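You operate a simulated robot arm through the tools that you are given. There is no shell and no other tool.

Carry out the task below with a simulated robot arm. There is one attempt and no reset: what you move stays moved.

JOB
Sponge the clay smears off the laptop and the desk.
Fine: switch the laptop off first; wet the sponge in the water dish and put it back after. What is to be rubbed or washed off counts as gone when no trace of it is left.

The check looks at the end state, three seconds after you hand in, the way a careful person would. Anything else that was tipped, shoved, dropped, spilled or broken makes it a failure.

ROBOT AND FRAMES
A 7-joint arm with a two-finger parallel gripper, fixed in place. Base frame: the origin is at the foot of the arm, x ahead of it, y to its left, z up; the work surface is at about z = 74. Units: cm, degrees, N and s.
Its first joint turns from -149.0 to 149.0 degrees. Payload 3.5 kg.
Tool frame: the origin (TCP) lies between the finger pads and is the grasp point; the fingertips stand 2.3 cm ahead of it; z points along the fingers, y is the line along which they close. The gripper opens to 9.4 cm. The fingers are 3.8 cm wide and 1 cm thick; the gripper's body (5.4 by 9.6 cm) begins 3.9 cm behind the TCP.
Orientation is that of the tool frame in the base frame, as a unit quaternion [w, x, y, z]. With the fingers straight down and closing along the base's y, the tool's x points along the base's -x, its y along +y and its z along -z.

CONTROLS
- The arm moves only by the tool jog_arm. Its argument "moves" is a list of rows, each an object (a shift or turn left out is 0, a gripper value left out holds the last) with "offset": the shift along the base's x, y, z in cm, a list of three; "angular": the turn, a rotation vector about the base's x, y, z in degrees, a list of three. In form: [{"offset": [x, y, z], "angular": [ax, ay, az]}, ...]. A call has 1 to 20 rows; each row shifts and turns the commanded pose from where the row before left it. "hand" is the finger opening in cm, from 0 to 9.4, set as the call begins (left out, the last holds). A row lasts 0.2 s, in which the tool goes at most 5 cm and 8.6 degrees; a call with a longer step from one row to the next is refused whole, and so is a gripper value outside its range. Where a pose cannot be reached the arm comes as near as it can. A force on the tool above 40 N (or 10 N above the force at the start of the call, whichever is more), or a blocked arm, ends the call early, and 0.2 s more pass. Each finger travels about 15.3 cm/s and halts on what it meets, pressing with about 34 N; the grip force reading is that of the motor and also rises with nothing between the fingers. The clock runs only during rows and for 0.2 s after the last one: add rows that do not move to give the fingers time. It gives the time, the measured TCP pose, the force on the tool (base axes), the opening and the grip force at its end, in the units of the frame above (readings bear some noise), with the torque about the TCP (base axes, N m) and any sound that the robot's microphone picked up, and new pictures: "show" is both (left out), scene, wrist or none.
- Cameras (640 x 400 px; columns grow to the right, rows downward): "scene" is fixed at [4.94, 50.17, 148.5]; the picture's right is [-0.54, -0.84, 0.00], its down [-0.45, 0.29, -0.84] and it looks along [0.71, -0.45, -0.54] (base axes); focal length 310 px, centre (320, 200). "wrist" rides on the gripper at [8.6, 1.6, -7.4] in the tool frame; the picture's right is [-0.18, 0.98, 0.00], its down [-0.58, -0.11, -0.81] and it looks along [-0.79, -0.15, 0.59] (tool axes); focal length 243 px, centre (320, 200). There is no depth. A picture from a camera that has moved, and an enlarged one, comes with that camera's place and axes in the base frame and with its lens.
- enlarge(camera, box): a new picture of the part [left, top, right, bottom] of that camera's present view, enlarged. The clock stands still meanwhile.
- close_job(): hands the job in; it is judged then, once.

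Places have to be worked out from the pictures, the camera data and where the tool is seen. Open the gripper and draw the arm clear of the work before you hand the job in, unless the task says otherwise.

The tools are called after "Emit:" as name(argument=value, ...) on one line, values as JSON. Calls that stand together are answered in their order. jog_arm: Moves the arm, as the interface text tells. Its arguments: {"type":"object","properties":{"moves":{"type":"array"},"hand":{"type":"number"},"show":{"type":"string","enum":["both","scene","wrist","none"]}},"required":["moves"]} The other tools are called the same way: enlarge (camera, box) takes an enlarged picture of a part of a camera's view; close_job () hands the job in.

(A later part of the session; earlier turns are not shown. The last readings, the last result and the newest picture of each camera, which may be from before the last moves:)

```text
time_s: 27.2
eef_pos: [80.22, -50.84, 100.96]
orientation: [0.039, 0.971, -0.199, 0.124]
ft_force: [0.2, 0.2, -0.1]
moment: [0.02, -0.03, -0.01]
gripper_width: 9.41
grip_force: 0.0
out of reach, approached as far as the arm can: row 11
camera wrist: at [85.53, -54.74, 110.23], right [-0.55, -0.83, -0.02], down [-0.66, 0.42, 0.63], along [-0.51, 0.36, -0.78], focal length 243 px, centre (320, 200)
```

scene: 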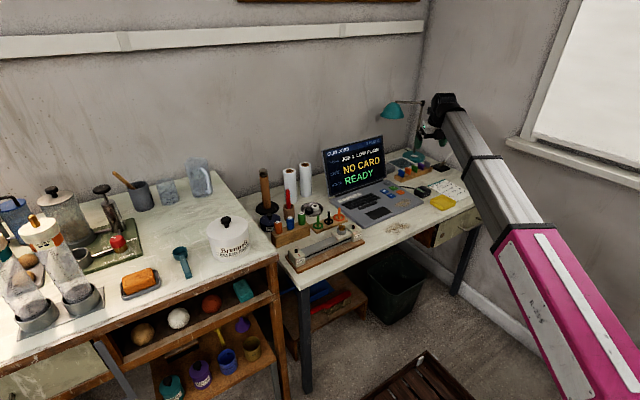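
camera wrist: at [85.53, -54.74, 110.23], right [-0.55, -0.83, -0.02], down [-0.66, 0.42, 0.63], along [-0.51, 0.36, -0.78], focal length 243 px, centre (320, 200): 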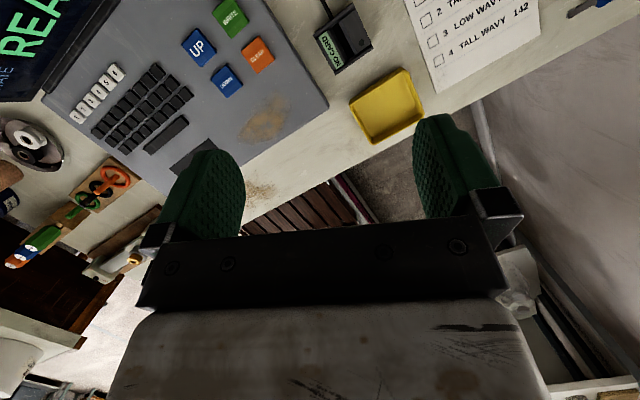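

The roll limit is just about at 180°. A better posture for both the key and the sponge is the opposite roll (camera on the −y side), so I'll roll back the other way in two calls.

Emit:
jog_arm(moves=[{"angular": [-1.87, 1.04, 8.01]}, {"angular": [-1.87, 1.04, 8.01]}, {"angular": [-1.87, 1.04, 8.01]}, {"angular": [-1.87, 1.04, 8.01]}, {"angular": [-1.87, 1.04, 8.01]}, {"angular": [-1.87, 1.04, 8.01]}, {"angular": [-1.87, 1.04, 8.01]}, {"angular": [-1.87, 1.04, 8.01]}, {"angular": [-1.87, 1.04, 8.01]}, {"angular": [-1.87, 1.04, 8.01]}, {"angular": [-1.87, 1.04, 8.01]}, {"angular": [-1.87, 1.04, 8.01]}, {"angular": [-1.87, 1.04, 8.01]}, {"angular": [-1.87, 1.04, 8.01]}, {"angular": [-1.87, 1.04, 8.01]}, {"angular": [-1.87, 1.04, 8.01]}, {"angular": [-1.87, 1.04, 8.01]}, {"angular": [-1.87, 1.04, 8.01]}, {"angular": [-1.87, 1.04, 8.01]}, {"angular": [-1.87, 1.04, 8.01]}], show="none")

Emit:
jog_arm(moves=[{"angular": [-1.87, 1.04, 8.01]}, {"angular": [-1.87, 1.04, 8.01]}, {"angular": [-1.87, 1.04, 8.01]}, {"angular": [-1.87, 1.04, 8.01]}, {"angular": [-1.87, 1.04, 8.01]}, {"angular": [-1.87, 1.04, 8.01]}, {"angular": [-1.87, 1.04, 8.01]}, {"angular": [-1.87, 1.04, 8.01]}, {"angular": [-1.87, 1.04, 8.01]}, {"angular": [-1.87, 1.04, 8.01]}, {"angular": [-1.87, 1.04, 8.01]}, {"angular": [-1.87, 1.04, 8.01]}, {}])

```text
time_s: 31.4
eef_pos: [80.07, -50.97, 100.79]
orientation: [0.127, 0.315, 0.94, -0.024]
ft_force: [-0.1, -0.3, -0.1]
moment: [0.01, 0.0, 0.04]
gripper_width: 9.39
grip_force: 0.0
```

```text
time_s: 34.2
eef_pos: [80.14, -50.84, 100.84]
orientation: [0.064, -0.513, 0.849, -0.113]
ft_force: [1.1, 0.1, -0.3]
moment: [0.0, 0.05, -0.01]
gripper_width: 9.38
grip_force: 0.1
camera wrist: at [73.07, -56.95, 107.53], right [-0.76, 0.6, -0.25], down [0.18, 0.57, 0.8], along [0.63, 0.56, -0.54], focal length 243 px, centre (320, 200)
```

scene: 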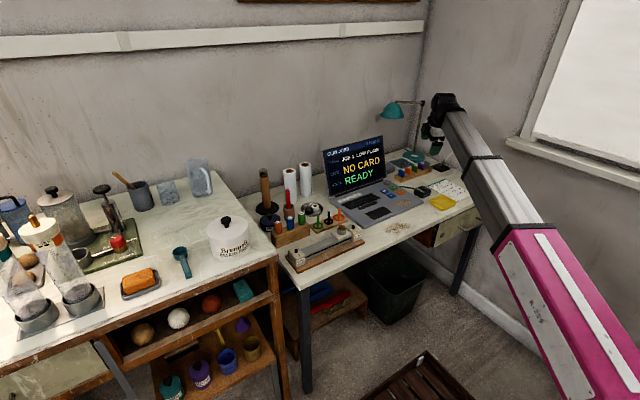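
wrist: 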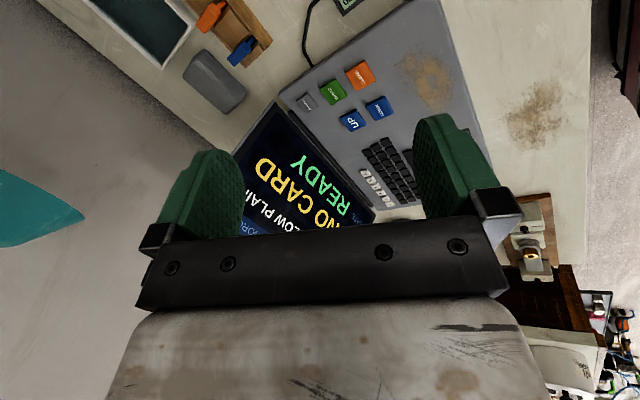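

This view shows the grey block, the dish, POWER and both smears together. Enlarging for precise measurements.

Emit:
enlarge(camera="wrist", box=[80, 0, 280, 125])

Emit:
enlarge(camera="wrist", box=[270, 40, 430, 140])

Emit:
enlarge(camera="wrist", box=[380, 30, 580, 155])

```text
3.20 times, centred on (180, 62) of wrist
camera zoom: at [73.07, -56.95, 107.53], right [-0.76, 0.6, -0.25], down [0.18, 0.57, 0.8], along [0.63, 0.56, -0.54], focal length 776 px, centre (768, 640)
```

zoom: 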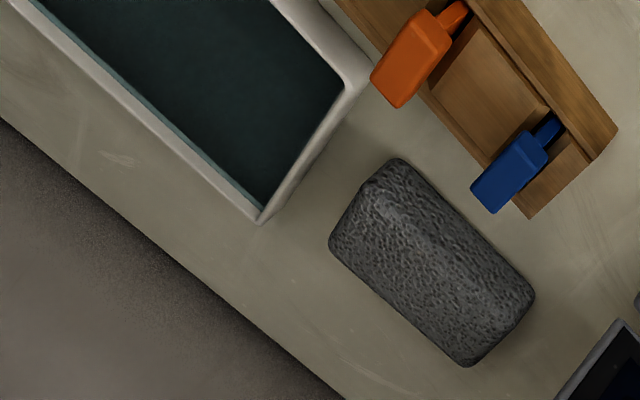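

```text
4.00 times, centred on (350, 90) of wrist
camera zoom: at [73.07, -56.95, 107.53], right [-0.76, 0.6, -0.25], down [0.18, 0.57, 0.8], along [0.63, 0.56, -0.54], focal length 970 px, centre (200, 640)
```

zoom: 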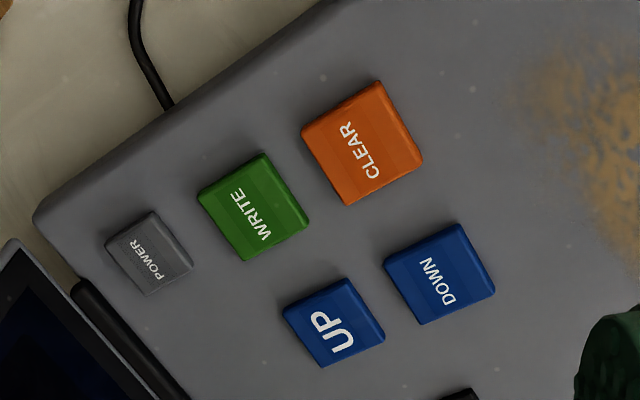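

```text
3.20 times, centred on (480, 92) of wrist
camera zoom: at [73.07, -56.95, 107.53], right [-0.76, 0.6, -0.25], down [0.18, 0.57, 0.8], along [0.63, 0.56, -0.54], focal length 776 px, centre (-192, 544)
```

zoom: 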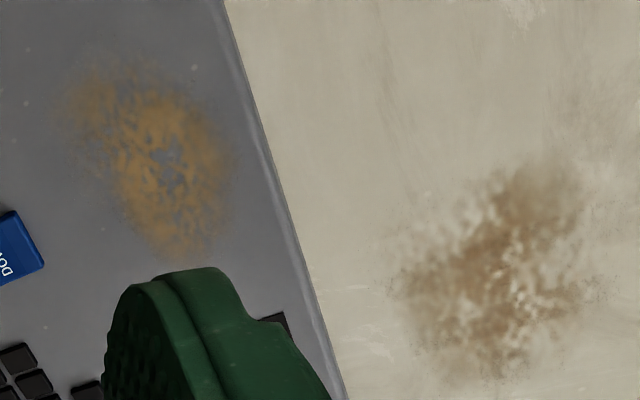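

POWER triangulates to about (95.0, -45.9, 76.5), with the screen bezel ~3 cm behind it. I'll close the gripper, turn heading to straight +x with ~39° tilt, and hover short of the key.

Emit:
jog_arm(hand=0, moves=[{"offset": [0, 1, 0], "angular": [0, 0, 7]}, {"offset": [0, 1, 0], "angular": [0, 0, 7]}, {"offset": [0, 1, 0], "angular": [0, 0, 7]}, {"offset": [0, 1, 0], "angular": [0, 0, 7]}, {"offset": [0, 1, 0], "angular": [0, -8, 0]}, {"offset": [0, 0, 0], "angular": [0, -8, 0]}, {"offset": [0, 0, 0], "angular": [0, -8, 0]}, {}])

```text
time_s: 36.0
eef_pos: [80.02, -45.78, 100.9]
orientation: [-0.233, 0.667, -0.666, 0.239]
ft_force: [0.7, 0.0, -0.6]
moment: [0.02, 0.01, 0.0]
gripper_width: 0.03
grip_force: 34.3
camera wrist: at [74.19, -54.61, 105.58], right [-0.76, 0.18, -0.62], down [-0.42, 0.59, 0.69], along [0.49, 0.79, -0.37], focal length 243 px, centre (320, 200)
```

scene: 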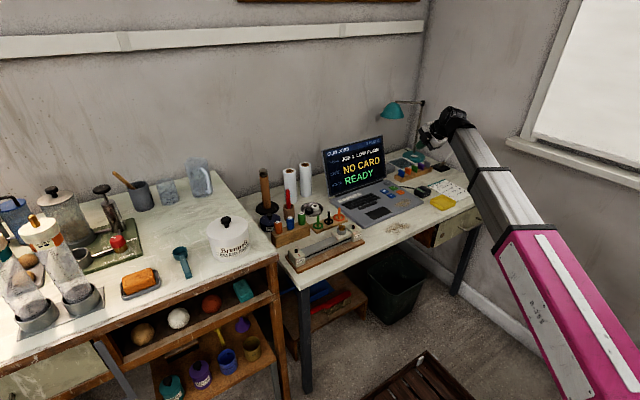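
wrist: 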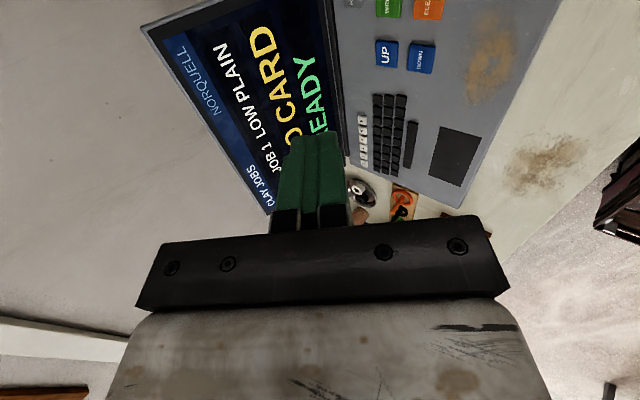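

Tilt is 39° and heading straight. Moving to a hover about 5 cm above and in front of POWER.

Emit:
jog_arm(moves=[{"offset": [2.4, 0, -3.2]}, {"offset": [2.4, 0, -3.2]}, {"offset": [2.4, 0, -3.2]}, {"offset": [2.4, 0, -3.2]}, {"offset": [2.4, -0.1, -3.2]}, {}])

Emit:
enlarge(camera="scene", box=[360, 130, 440, 200])

```text
time_s: 37.4
eef_pos: [92.04, -45.83, 84.97]
orientation: [-0.233, 0.668, -0.666, 0.238]
ft_force: [-0.1, 0.0, 0.1]
moment: [0.0, 0.03, 0.02]
gripper_width: 0.01
grip_force: 34.0
camera wrist: at [86.15, -54.57, 89.61], right [-0.76, 0.18, -0.62], down [-0.42, 0.59, 0.69], along [0.49, 0.79, -0.37], focal length 243 px, centre (320, 200)
```

scene: 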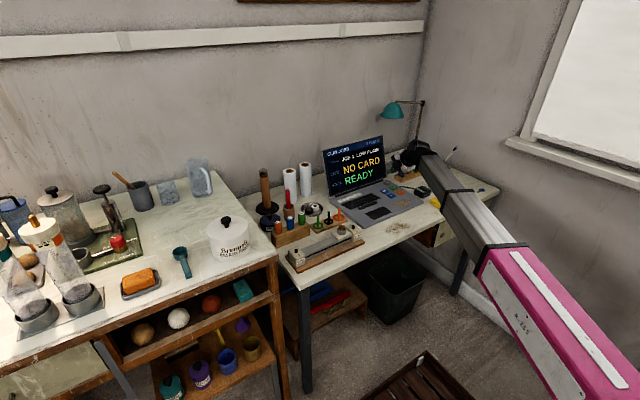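
wrist: 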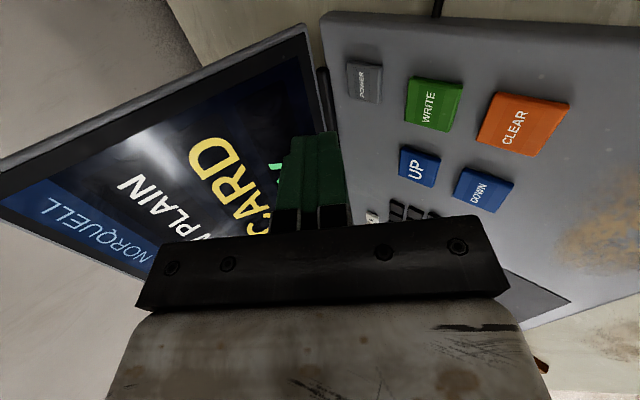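

```text
5.71 times, centred on (400, 165) of scene
camera zoom: at [4.94, 50.17, 148.5], right [-0.54, -0.84, 0.0], down [-0.45, 0.29, -0.84], along [0.71, -0.45, -0.54], focal length 1770 px, centre (-137, 400)
```

zoom: 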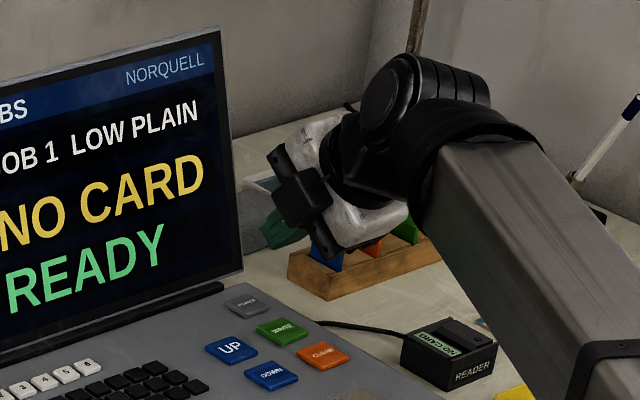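

The zoom mapping clarified (wide crops get padded), and POWER is confirmed at (95.1, -46.0). I'll lower to ~1.5 cm above the key first.

Emit:
jog_arm(moves=[{"offset": [1.0, -0.1, -1.6]}, {"offset": [1.0, -0.05, -1.6]}, {"offset": [0, 0, -1.2]}, {}])

Emit:
enlarge(camera="scene", box=[360, 150, 424, 190])

```text
time_s: 38.4
eef_pos: [94.11, -46.07, 80.36]
orientation: [-0.232, 0.667, -0.666, 0.238]
ft_force: [0.7, -0.5, 0.2]
moment: [0.01, 0.0, -0.01]
gripper_width: 0.0
grip_force: 34.0
camera wrist: at [88.19, -54.77, 85.12], right [-0.76, 0.18, -0.62], down [-0.42, 0.59, 0.69], along [0.49, 0.79, -0.37], focal length 243 px, centre (320, 200)
```

scene: 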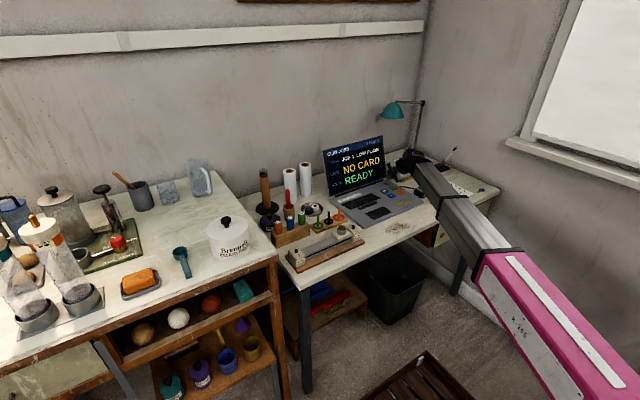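
wrist: 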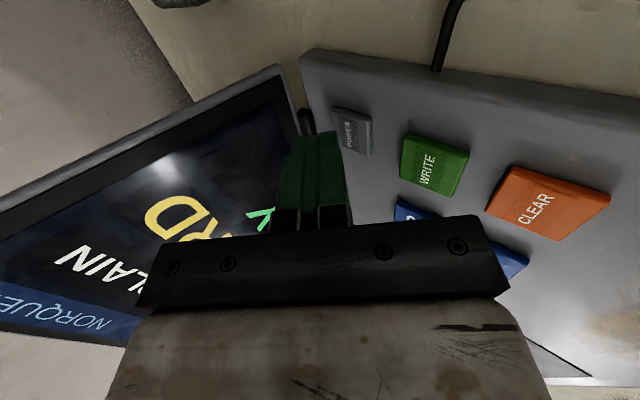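

```text
10.00 times, centred on (392, 170) of scene
camera zoom: at [4.94, 50.17, 148.5], right [-0.54, -0.84, 0.0], down [-0.45, 0.29, -0.84], along [0.71, -0.45, -0.54], focal length 3097 px, centre (-400, 500)
```

zoom: 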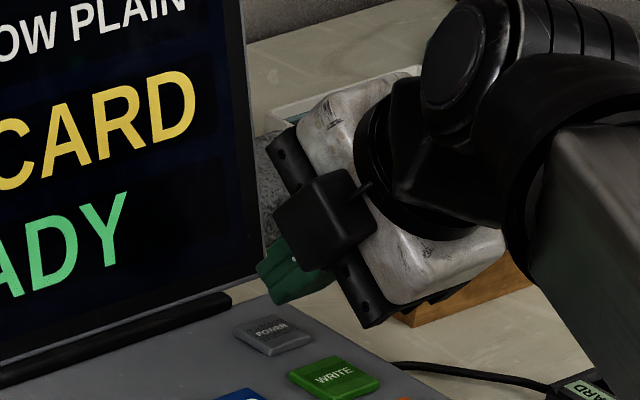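

The fingertip edge is about 1.3 cm above POWER and laterally on it. Lowering slowly to press.

Emit:
jog_arm(moves=[{"offset": [0, 0, -0.4]}, {"offset": [0, 0, -0.4]}, {"offset": [0, 0, -0.3]}, {"offset": [0, 0, -0.2]}, {}])

Emit:
enlarge(camera="scene", box=[360, 150, 424, 190])

```text
time_s: 39.6
eef_pos: [94.1, -46.21, 79.06]
orientation: [-0.233, 0.667, -0.666, 0.239]
ft_force: [-0.5, -0.1, 0.1]
moment: [-0.01, -0.03, -0.01]
gripper_width: 0.0
grip_force: 33.8
camera wrist: at [88.17, -54.84, 83.88], right [-0.76, 0.18, -0.62], down [-0.42, 0.59, 0.69], along [0.49, 0.79, -0.37], focal length 243 px, centre (320, 200)
```

scene: 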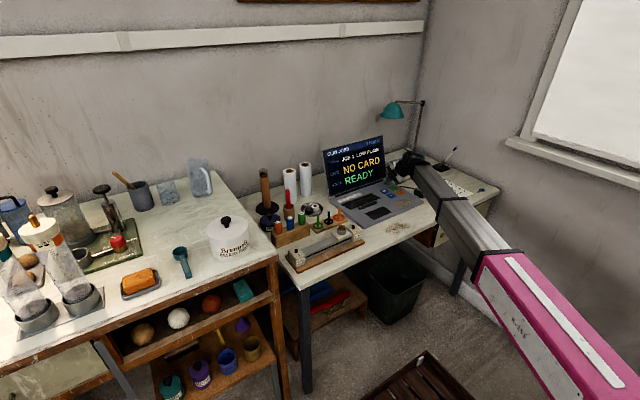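
wrist: 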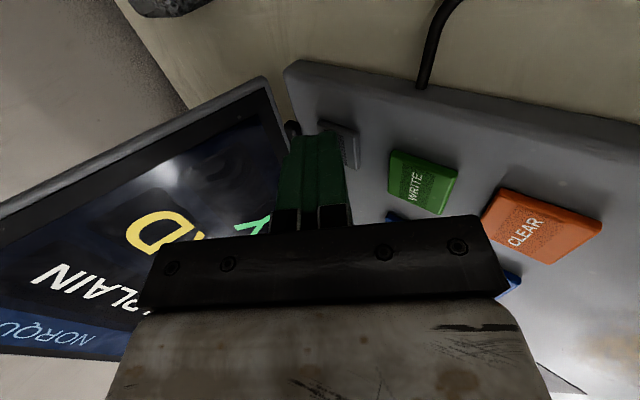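

```text
10.00 times, centred on (392, 170) of scene
camera zoom: at [4.94, 50.17, 148.5], right [-0.54, -0.84, 0.0], down [-0.45, 0.29, -0.84], along [0.71, -0.45, -0.54], focal length 3097 px, centre (-400, 500)
```

zoom: 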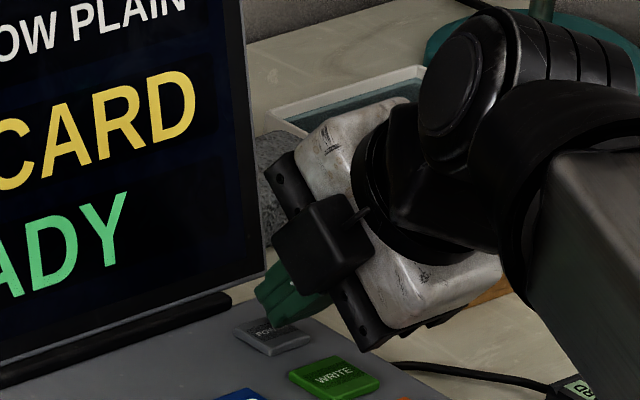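

No contact yet; the tip covers the key. Continue lowering in small steps with a slight y correction.

Emit:
jog_arm(moves=[{"offset": [0, 0.3, -0.2]}, {"offset": [0, 0, -0.2]}, {"offset": [0, 0, -0.2]}, {}])

Emit:
enlarge(camera="scene", box=[360, 150, 424, 190])

```text
time_s: 40.6
eef_pos: [94.12, -45.87, 78.54]
orientation: [-0.233, 0.668, -0.665, 0.239]
ft_force: [0.1, -1.0, 0.1]
moment: [0.01, -0.04, 0.01]
gripper_width: 0.01
grip_force: 34.4
camera wrist: at [88.22, -54.52, 83.28], right [-0.76, 0.18, -0.62], down [-0.42, 0.59, 0.69], along [0.49, 0.79, -0.37], focal length 243 px, centre (320, 200)
```

scene: 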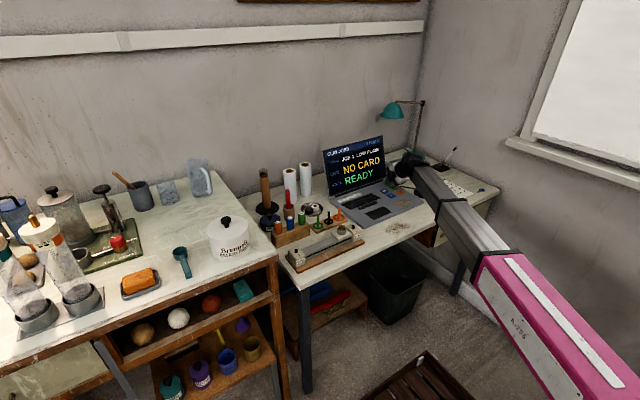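
wrist: 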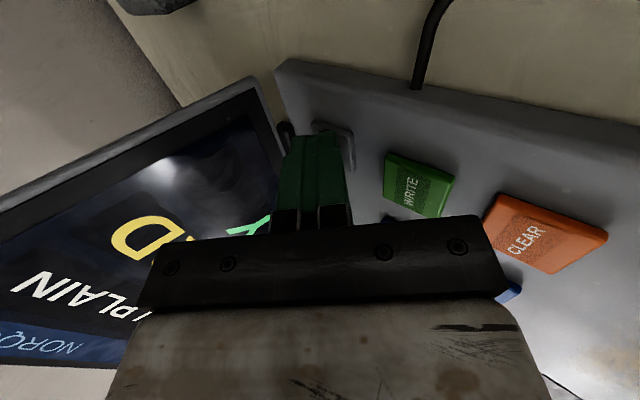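

```text
10.00 times, centred on (392, 170) of scene
camera zoom: at [4.94, 50.17, 148.5], right [-0.54, -0.84, 0.0], down [-0.45, 0.29, -0.84], along [0.71, -0.45, -0.54], focal length 3097 px, centre (-400, 500)
```

zoom: 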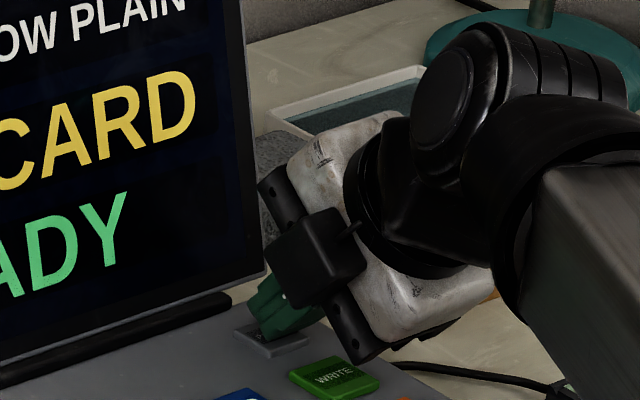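

Almost touching. A few more 0.2 cm steps, watching the force.

Emit:
jog_arm(moves=[{"offset": [0, 0, -0.2]}, {"offset": [0, 0, -0.2]}, {}])

Emit:
enlarge(camera="scene", box=[360, 150, 424, 190])

```text
time_s: 41.4
eef_pos: [94.0, -45.79, 78.31]
orientation: [-0.233, 0.668, -0.665, 0.24]
ft_force: [1.5, -0.5, 13.9]
moment: [0.08, -0.15, 0.03]
gripper_width: 0.0
grip_force: 33.8
heard: click
camera wrist: at [88.19, -54.51, 82.94], right [-0.76, 0.18, -0.62], down [-0.42, 0.59, 0.69], along [0.49, 0.79, -0.37], focal length 243 px, centre (320, 200)
```

scene: 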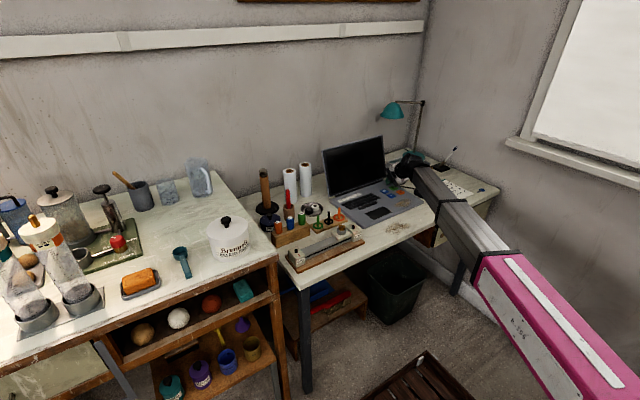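
wrist: 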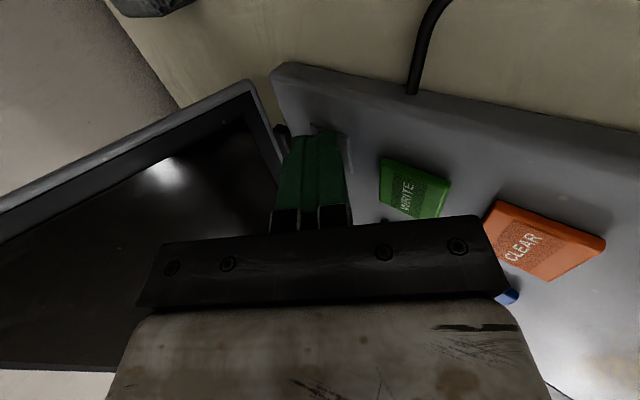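

```text
10.00 times, centred on (392, 170) of scene
camera zoom: at [4.94, 50.17, 148.5], right [-0.54, -0.84, 0.0], down [-0.45, 0.29, -0.84], along [0.71, -0.45, -0.54], focal length 3097 px, centre (-400, 500)
```

zoom: 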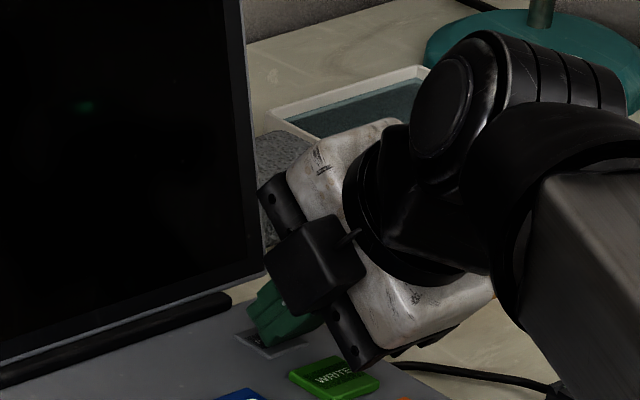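

A click was heard and the screen went dark: the laptop is off. I'll lift straight up and back away.

Emit:
jog_arm(moves=[{"offset": [-0.1, 0, 1]}, {"offset": [-0.5, 0, 2.5]}, {"offset": [-2, 0, 4]}, {"offset": [-2, -1, 4]}, {"offset": [-3, -2, 3.5]}, {"offset": [-3, -2, 3]}, {"offset": [-1, -1, 2]}, {}])

Emit:
enlarge(camera="scene", box=[300, 120, 460, 220])

```text
refused: row 5 steps farther than a row can; nothing moved
```

```text
4.00 times, centred on (380, 170) of scene
camera zoom: at [4.94, 50.17, 148.5], right [-0.54, -0.84, 0.0], down [-0.45, 0.29, -0.84], along [0.71, -0.45, -0.54], focal length 1239 px, centre (80, 320)
```

zoom: 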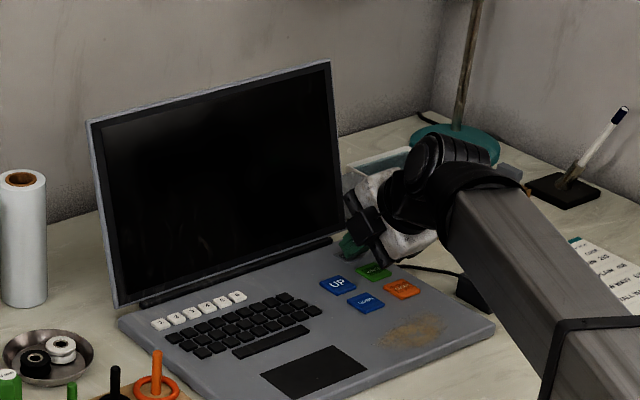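

The call was refused for a too-long step. Repeating the lift with shorter steps.

Emit:
jog_arm(moves=[{"offset": [-0.1, 0, 1]}, {"offset": [-0.5, 0, 2.5]}, {"offset": [-2, 0, 4]}, {"offset": [-2, -1, 4]}, {"offset": [-2.5, -2, 3]}, {"offset": [-2.5, -2, 3]}, {"offset": [-1, -1, 2]}, {}])

```text
time_s: 43.2
eef_pos: [83.54, -51.8, 97.56]
orientation: [-0.233, 0.668, -0.665, 0.239]
ft_force: [0.6, -0.1, -0.3]
moment: [0.01, -0.03, -0.01]
gripper_width: 0.0
grip_force: 33.9
camera wrist: at [77.64, -60.52, 102.24], right [-0.76, 0.18, -0.62], down [-0.42, 0.59, 0.69], along [0.49, 0.79, -0.37], focal length 243 px, centre (320, 200)
```

scene: 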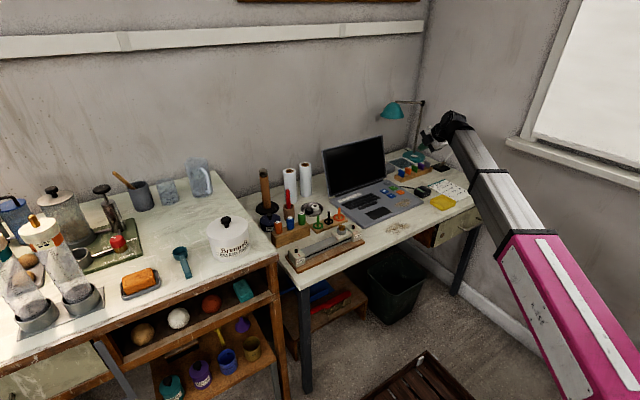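
wrist: 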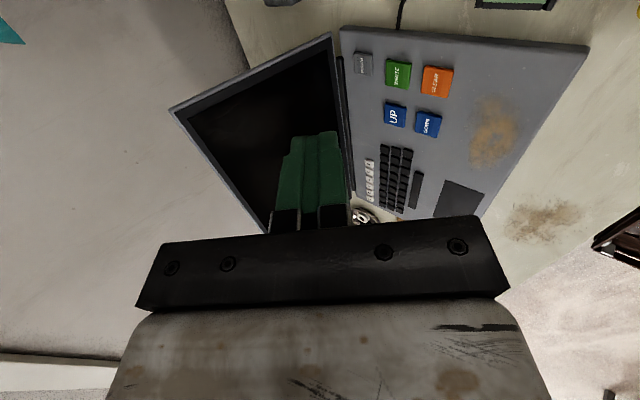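

Laptop stays off. Now I'll open the fingers and roll the gripper clockwise ~270° about its own axis so the camera ends up on top, which gives clearance for working near the dish.

Emit:
jog_arm(hand=9.4, moves=[{"angular": [5.16, -0.06, -6.37]}, {"angular": [5.16, -0.06, -6.37]}, {"angular": [5.16, -0.06, -6.37]}, {"angular": [5.16, -0.06, -6.37]}, {"angular": [5.16, -0.06, -6.37]}, {"angular": [5.16, -0.06, -6.37]}, {"angular": [5.16, -0.06, -6.37]}, {"angular": [5.16, -0.06, -6.37]}, {"angular": [5.16, -0.06, -6.37]}, {"angular": [5.16, -0.06, -6.37]}, {"angular": [5.16, -0.06, -6.37]}, {"angular": [5.16, -0.06, -6.37]}, {"angular": [5.16, -0.06, -6.37]}, {"angular": [5.16, -0.06, -6.37]}, {"angular": [5.16, -0.06, -6.37]}, {"angular": [5.16, -0.06, -6.37]}, {"angular": [5.16, -0.06, -6.37]}], show="none")

Emit:
jog_arm(moves=[{"angular": [5.16, -0.06, -6.37]}, {"angular": [5.16, -0.06, -6.37]}, {"angular": [5.16, -0.06, -6.37]}, {"angular": [5.16, -0.06, -6.37]}, {"angular": [5.16, -0.06, -6.37]}, {"angular": [5.16, -0.06, -6.37]}, {"angular": [5.16, -0.06, -6.37]}, {"angular": [5.16, -0.06, -6.37]}, {"angular": [5.16, -0.06, -6.37]}, {"angular": [5.16, -0.06, -6.37]}, {"angular": [5.16, -0.06, -6.37]}, {"angular": [5.16, -0.06, -6.37]}, {"angular": [5.16, -0.06, -6.37]}, {"angular": [5.16, -0.06, -6.37]}, {"angular": [5.16, -0.06, -6.37]}, {"angular": [5.16, -0.06, -6.37]}, {}])

```text
time_s: 46.8
eef_pos: [83.42, -51.8, 97.76]
orientation: [0.305, 0.393, 0.856, 0.136]
ft_force: [-0.3, -0.5, 0.4]
moment: [0.04, -0.02, 0.0]
gripper_width: 9.38
grip_force: 0.1
```

```text
time_s: 50.4
eef_pos: [83.56, -51.93, 97.68]
orientation: [0.003, 0.943, -0.004, 0.333]
ft_force: [0.3, -0.4, 0.8]
moment: [-0.01, 0.0, 0.03]
gripper_width: 9.4
grip_force: 0.1
camera wrist: at [85.63, -53.57, 108.71], right [-0.15, -0.98, -0.11], down [-0.96, 0.12, 0.26], along [-0.24, 0.15, -0.96], focal length 243 px, centre (320, 200)
```

scene: 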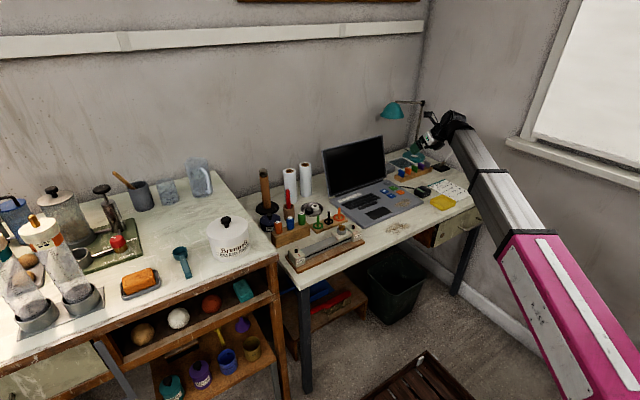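
wrist: 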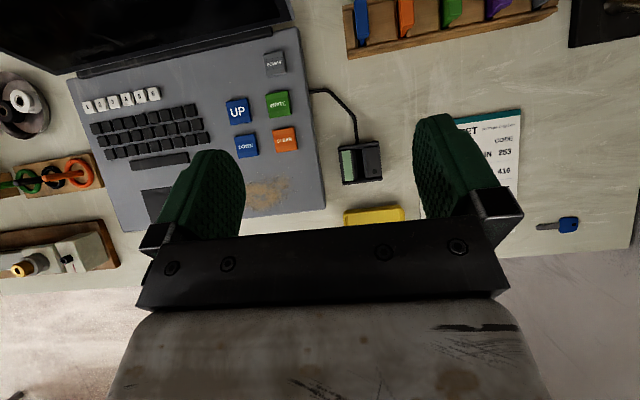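

The roll succeeded without hitting the limit, and the camera now looks straight down from above. I'll move out over the sponge/dish area at a safe height to measure it.

Emit:
jog_arm(moves=[{"offset": [3.4, -1, -1.2]}, {"offset": [3.4, -1, -1.2]}, {"offset": [3.4, -1, -1.2]}, {"offset": [3.4, -1, -1.2]}, {}])

```text
time_s: 51.6
eef_pos: [97.02, -55.84, 93.06]
orientation: [0.004, 0.943, -0.004, 0.334]
ft_force: [0.3, 0.4, -0.1]
moment: [0.02, -0.01, -0.02]
gripper_width: 9.38
grip_force: 0.0
camera wrist: at [99.21, -57.47, 104.16], right [-0.15, -0.98, -0.11], down [-0.96, 0.12, 0.26], along [-0.24, 0.15, -0.96], focal length 243 px, centre (320, 200)
```

scene: 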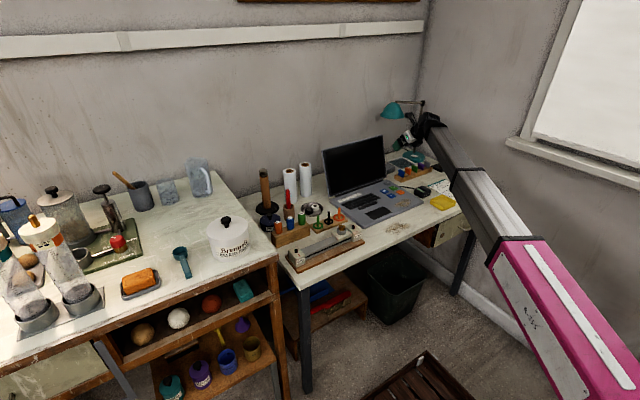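
wrist: 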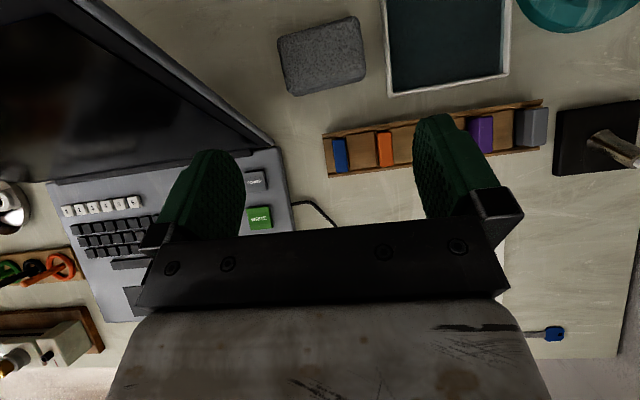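

Excellent top view of the sponge, dish and tokens. Enlarging for measurements.

Emit:
enlarge(camera="wrist", box=[256, 0, 416, 100])

Emit:
enlarge(camera="wrist", box=[300, 0, 560, 162])

```text
4.00 times, centred on (336, 50) of wrist
camera zoom: at [99.21, -57.47, 104.16], right [-0.15, -0.98, -0.11], down [-0.96, 0.12, 0.26], along [-0.24, 0.15, -0.96], focal length 970 px, centre (256, 800)
```

zoom: 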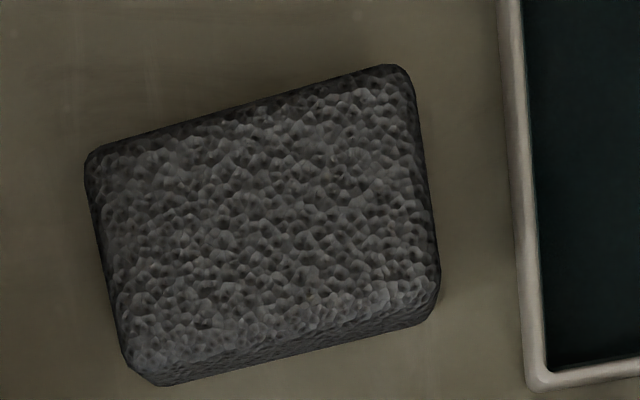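

```text
2.46 times, centred on (430, 81) of wrist
camera zoom: at [99.21, -57.47, 104.16], right [-0.15, -0.98, -0.11], down [-0.96, 0.12, 0.26], along [-0.24, 0.15, -0.96], focal length 597 px, centre (49, 493)
```

zoom: 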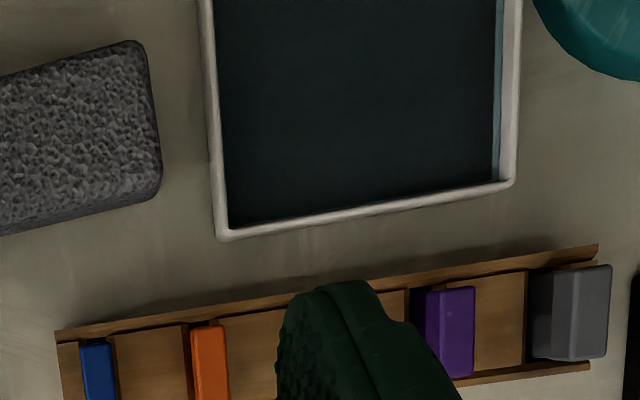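

It has the same pitted sponge texture; this is the desk's sponge, spanning x 104.5–110, y −59.9…−51.7, with the dish edge at y≈−62. I'll go to a pre-grasp pose back along the tool axis, centred at y = −55.65.

Emit:
jog_arm(moves=[{"offset": [0.6, 0.1, -2]}, {"offset": [0.6, 0.1, -2]}, {"offset": [0.7, 0, -2.2]}, {}])

Emit:
enlarge(camera="wrist", box=[160, 0, 480, 200])

Emit:
enlarge(camera="scene", box=[352, 120, 448, 180])

```text
time_s: 52.6
eef_pos: [98.98, -55.56, 86.71]
orientation: [0.003, 0.943, -0.004, 0.334]
ft_force: [-0.1, 0.1, -0.9]
moment: [0.02, 0.01, -0.01]
gripper_width: 9.42
grip_force: 0.1
camera wrist: at [101.16, -57.21, 97.78], right [-0.15, -0.98, -0.11], down [-0.96, 0.12, 0.26], along [-0.24, 0.15, -0.96], focal length 243 px, centre (320, 200)
```

scene: 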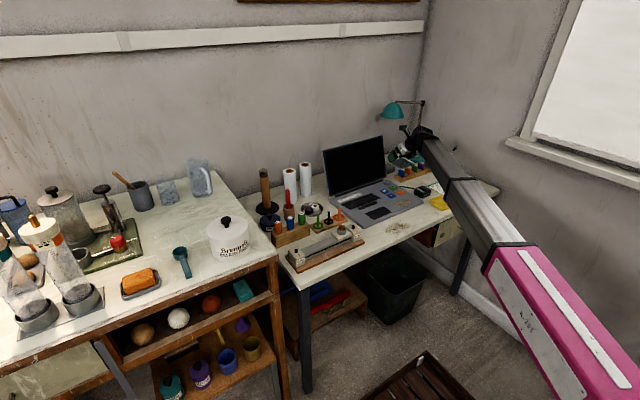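
wrist: 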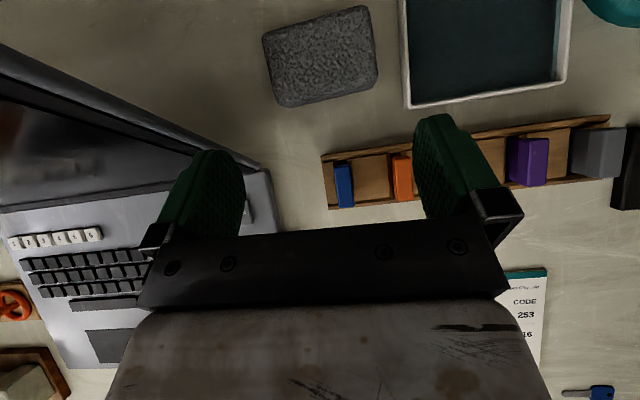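

```text
2.00 times, centred on (320, 100) of wrist
camera zoom: at [101.16, -57.21, 97.78], right [-0.15, -0.98, -0.11], down [-0.96, 0.12, 0.26], along [-0.24, 0.15, -0.96], focal length 485 px, centre (320, 400)
```

zoom: 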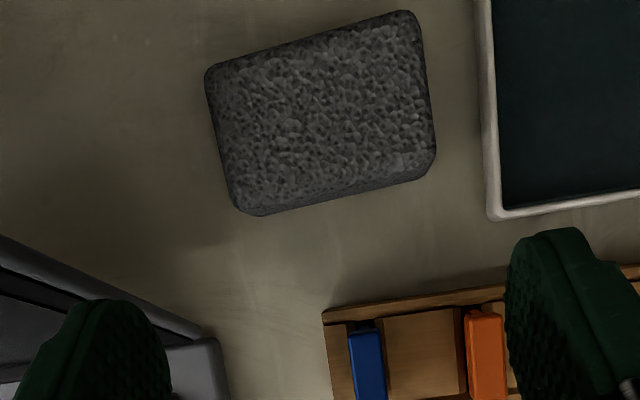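

```text
6.67 times, centred on (400, 150) of scene
camera zoom: at [4.94, 50.17, 148.5], right [-0.54, -0.84, 0.0], down [-0.45, 0.29, -0.84], along [0.71, -0.45, -0.54], focal length 2064 px, centre (-213, 533)
```

zoom: 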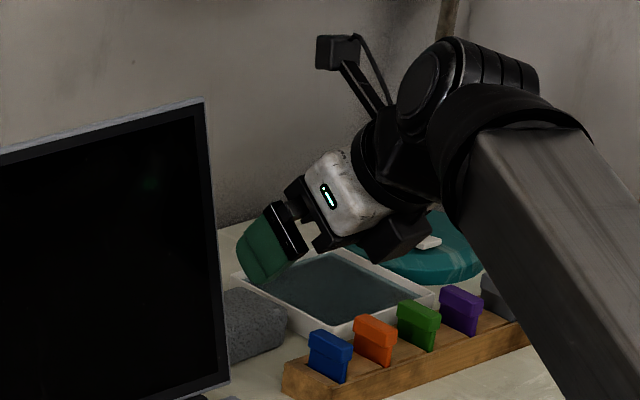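

Geometry confirmed. Sliding in along the tool axis about 60% of the way so the fingers straddle the sponge, then checking.

Emit:
jog_arm(moves=[{"offset": [1.5, -0.05, -1.85]}, {"offset": [1.5, -0.05, -1.85]}, {"offset": [1.5, 0, -1.85]}, {}])

Emit:
enlarge(camera="wrist", box=[160, 0, 480, 200])

Emit:
enlarge(camera="scene", box=[352, 120, 448, 180])

```text
time_s: 53.6
eef_pos: [103.55, -55.73, 81.11]
orientation: [0.003, 0.943, -0.002, 0.334]
ft_force: [0.6, 0.6, 0.3]
moment: [0.03, 0.02, 0.03]
gripper_width: 9.41
grip_force: 0.0
camera wrist: at [105.55, -57.46, 92.22], right [-0.15, -0.98, -0.11], down [-0.96, 0.12, 0.26], along [-0.24, 0.15, -0.96], focal length 243 px, centre (320, 200)
```

scene: 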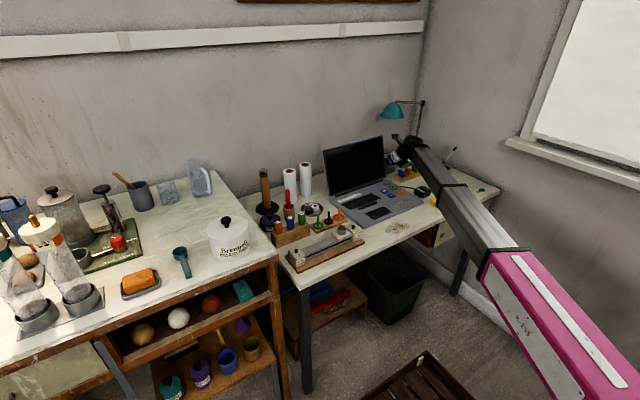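
wrist: 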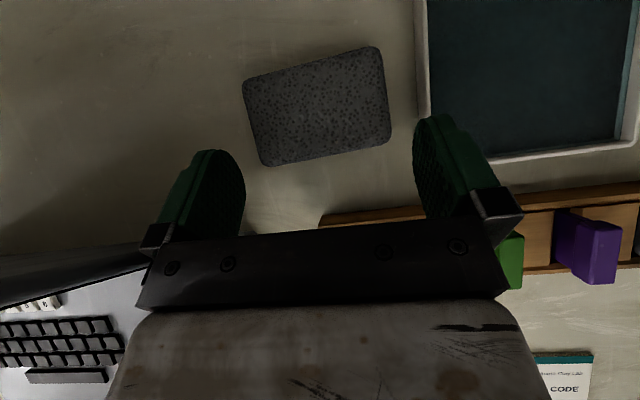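

```text
2.00 times, centred on (320, 100) of wrist
camera zoom: at [105.55, -57.46, 92.22], right [-0.15, -0.98, -0.11], down [-0.96, 0.12, 0.26], along [-0.24, 0.15, -0.96], focal length 485 px, centre (320, 400)
```

zoom: 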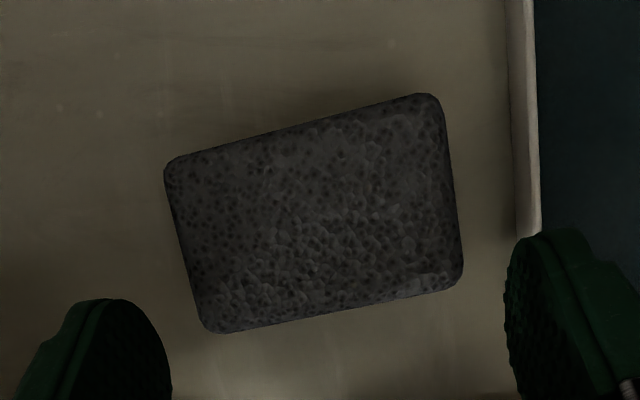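

```text
6.67 times, centred on (400, 150) of scene
camera zoom: at [4.94, 50.17, 148.5], right [-0.54, -0.84, 0.0], down [-0.45, 0.29, -0.84], along [0.71, -0.45, -0.54], focal length 2064 px, centre (-213, 533)
```

zoom: 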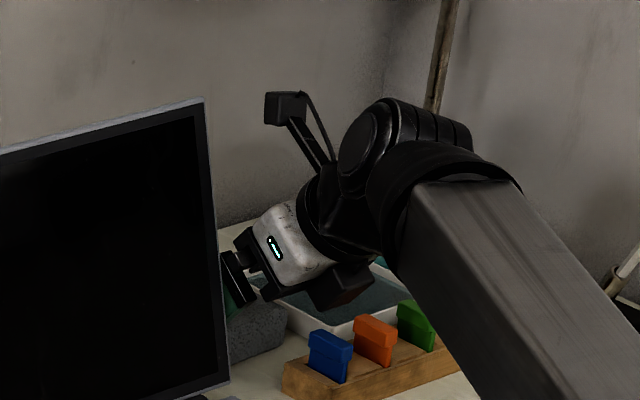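

The sponge is between the fingers and reach is fine. To keep more margin from the dish I'll narrow the opening to 9.0 and advance half of the remaining way.

Emit:
jog_arm(hand=9.0, moves=[{}, {"offset": [0.75, 0.03, -0.9]}, {"offset": [0.75, 0, -0.9]}, {}])

Emit:
enlarge(camera="wrist", box=[160, 0, 480, 200])

```text
time_s: 54.6
eef_pos: [105.01, -55.67, 79.4]
orientation: [0.003, 0.943, -0.003, 0.334]
ft_force: [0.4, 0.5, 1.0]
moment: [0.01, -0.01, 0.02]
gripper_width: 9.02
grip_force: 0.0
camera wrist: at [107.1, -57.38, 90.4], right [-0.15, -0.98, -0.11], down [-0.96, 0.12, 0.26], along [-0.24, 0.15, -0.96], focal length 243 px, centre (320, 200)
```

scene: 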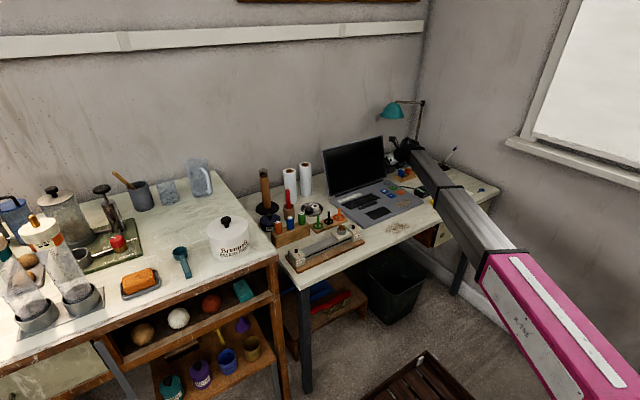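
wrist: 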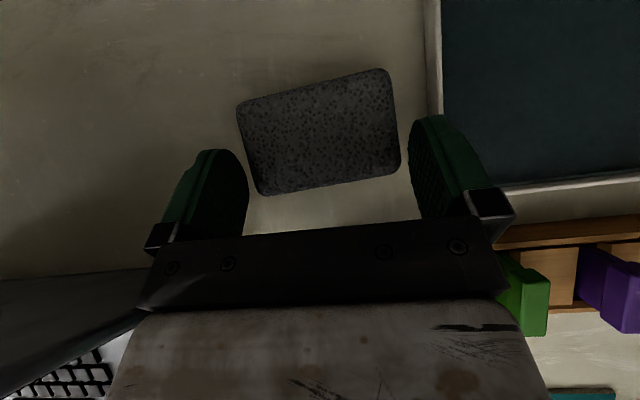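

```text
2.00 times, centred on (320, 100) of wrist
camera zoom: at [107.1, -57.38, 90.4], right [-0.15, -0.98, -0.11], down [-0.96, 0.12, 0.26], along [-0.24, 0.15, -0.96], focal length 485 px, centre (320, 400)
```

zoom: 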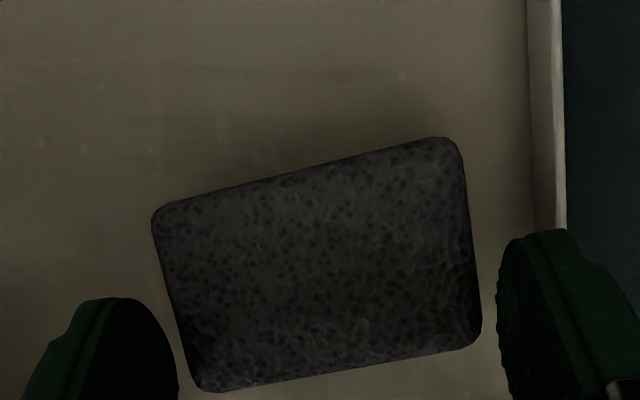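

Fingers straddle the sponge; the −y finger is close to the dish edge so I'll shift 0.2 cm toward +y and advance a bit more, then check force.

Emit:
jog_arm(moves=[{"offset": [0, 0.2, 0]}, {"offset": [0.35, 0, -0.43]}, {"offset": [0.35, 0, -0.43]}, {}])

Emit:
enlarge(camera="wrist", box=[160, 0, 480, 200])

```text
time_s: 55.6
eef_pos: [105.79, -55.41, 78.4]
orientation: [0.003, 0.943, -0.003, 0.334]
ft_force: [0.4, -0.3, -0.6]
moment: [0.0, 0.0, -0.01]
gripper_width: 8.96
grip_force: 0.0
camera wrist: at [107.78, -57.17, 89.48], right [-0.15, -0.98, -0.11], down [-0.96, 0.12, 0.26], along [-0.24, 0.15, -0.96], focal length 243 px, centre (320, 200)
```

scene: 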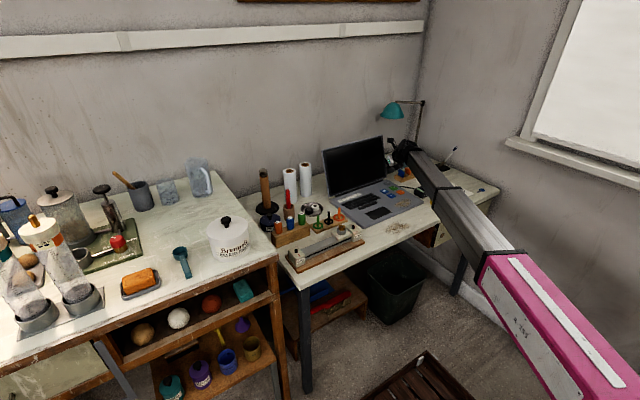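
wrist: 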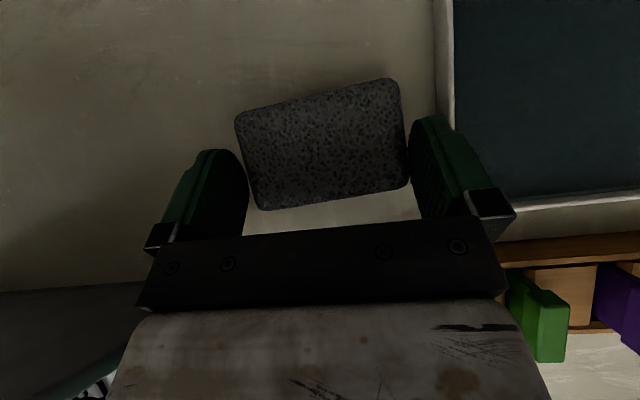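

```text
2.00 times, centred on (320, 100) of wrist
camera zoom: at [107.78, -57.17, 89.48], right [-0.15, -0.98, -0.11], down [-0.96, 0.12, 0.26], along [-0.24, 0.15, -0.96], focal length 485 px, centre (320, 400)
```

zoom: 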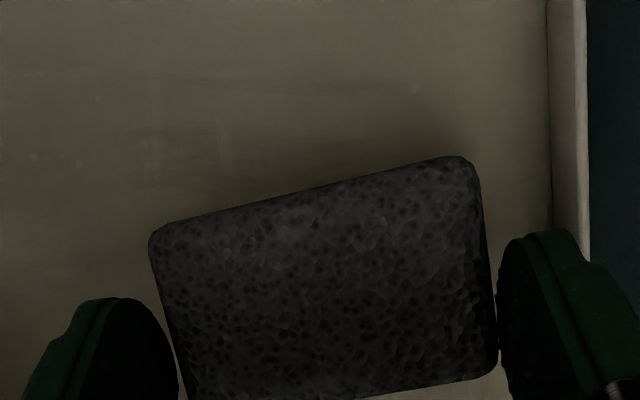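

Well placed with no contact force. A last 0.4 cm advance, then close gently onto the sponge's ends.

Emit:
jog_arm(moves=[{"offset": [0.3, 0, -0.3]}, {}], show="none")

Emit:
jog_arm(hand=7.0, moves=[{}, {}, {}])

Emit:
enlarge(camera="wrist", box=[160, 0, 480, 200])

```text
time_s: 56.2
eef_pos: [105.99, -55.39, 78.11]
orientation: [0.003, 0.943, -0.003, 0.334]
ft_force: [-0.3, 0.2, -0.6]
moment: [0.03, 0.02, 0.05]
gripper_width: 9.01
grip_force: 0.0
```

```text
time_s: 57.0
eef_pos: [106.05, -55.55, 78.07]
orientation: [0.003, 0.943, -0.003, 0.334]
ft_force: [0.7, -0.3, 0.5]
moment: [-0.07, -0.02, 0.05]
gripper_width: 8.62
grip_force: 34.1
camera wrist: at [108.1, -57.19, 89.16], right [-0.15, -0.98, -0.11], down [-0.96, 0.12, 0.26], along [-0.24, 0.15, -0.96], focal length 243 px, centre (320, 200)
```

scene: 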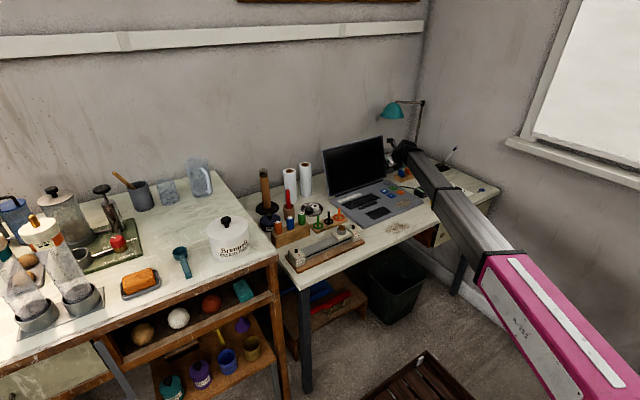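
wrist: 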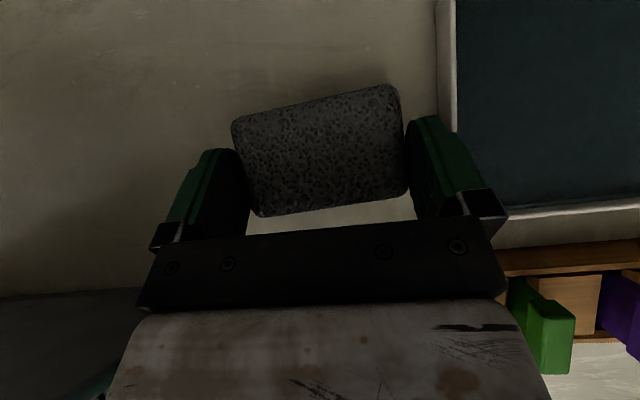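

```text
2.00 times, centred on (320, 100) of wrist
camera zoom: at [108.1, -57.19, 89.16], right [-0.15, -0.98, -0.11], down [-0.96, 0.12, 0.26], along [-0.24, 0.15, -0.96], focal length 485 px, centre (320, 400)
```

zoom: 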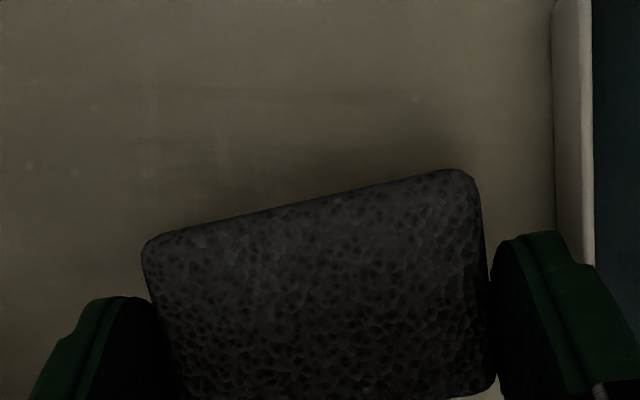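

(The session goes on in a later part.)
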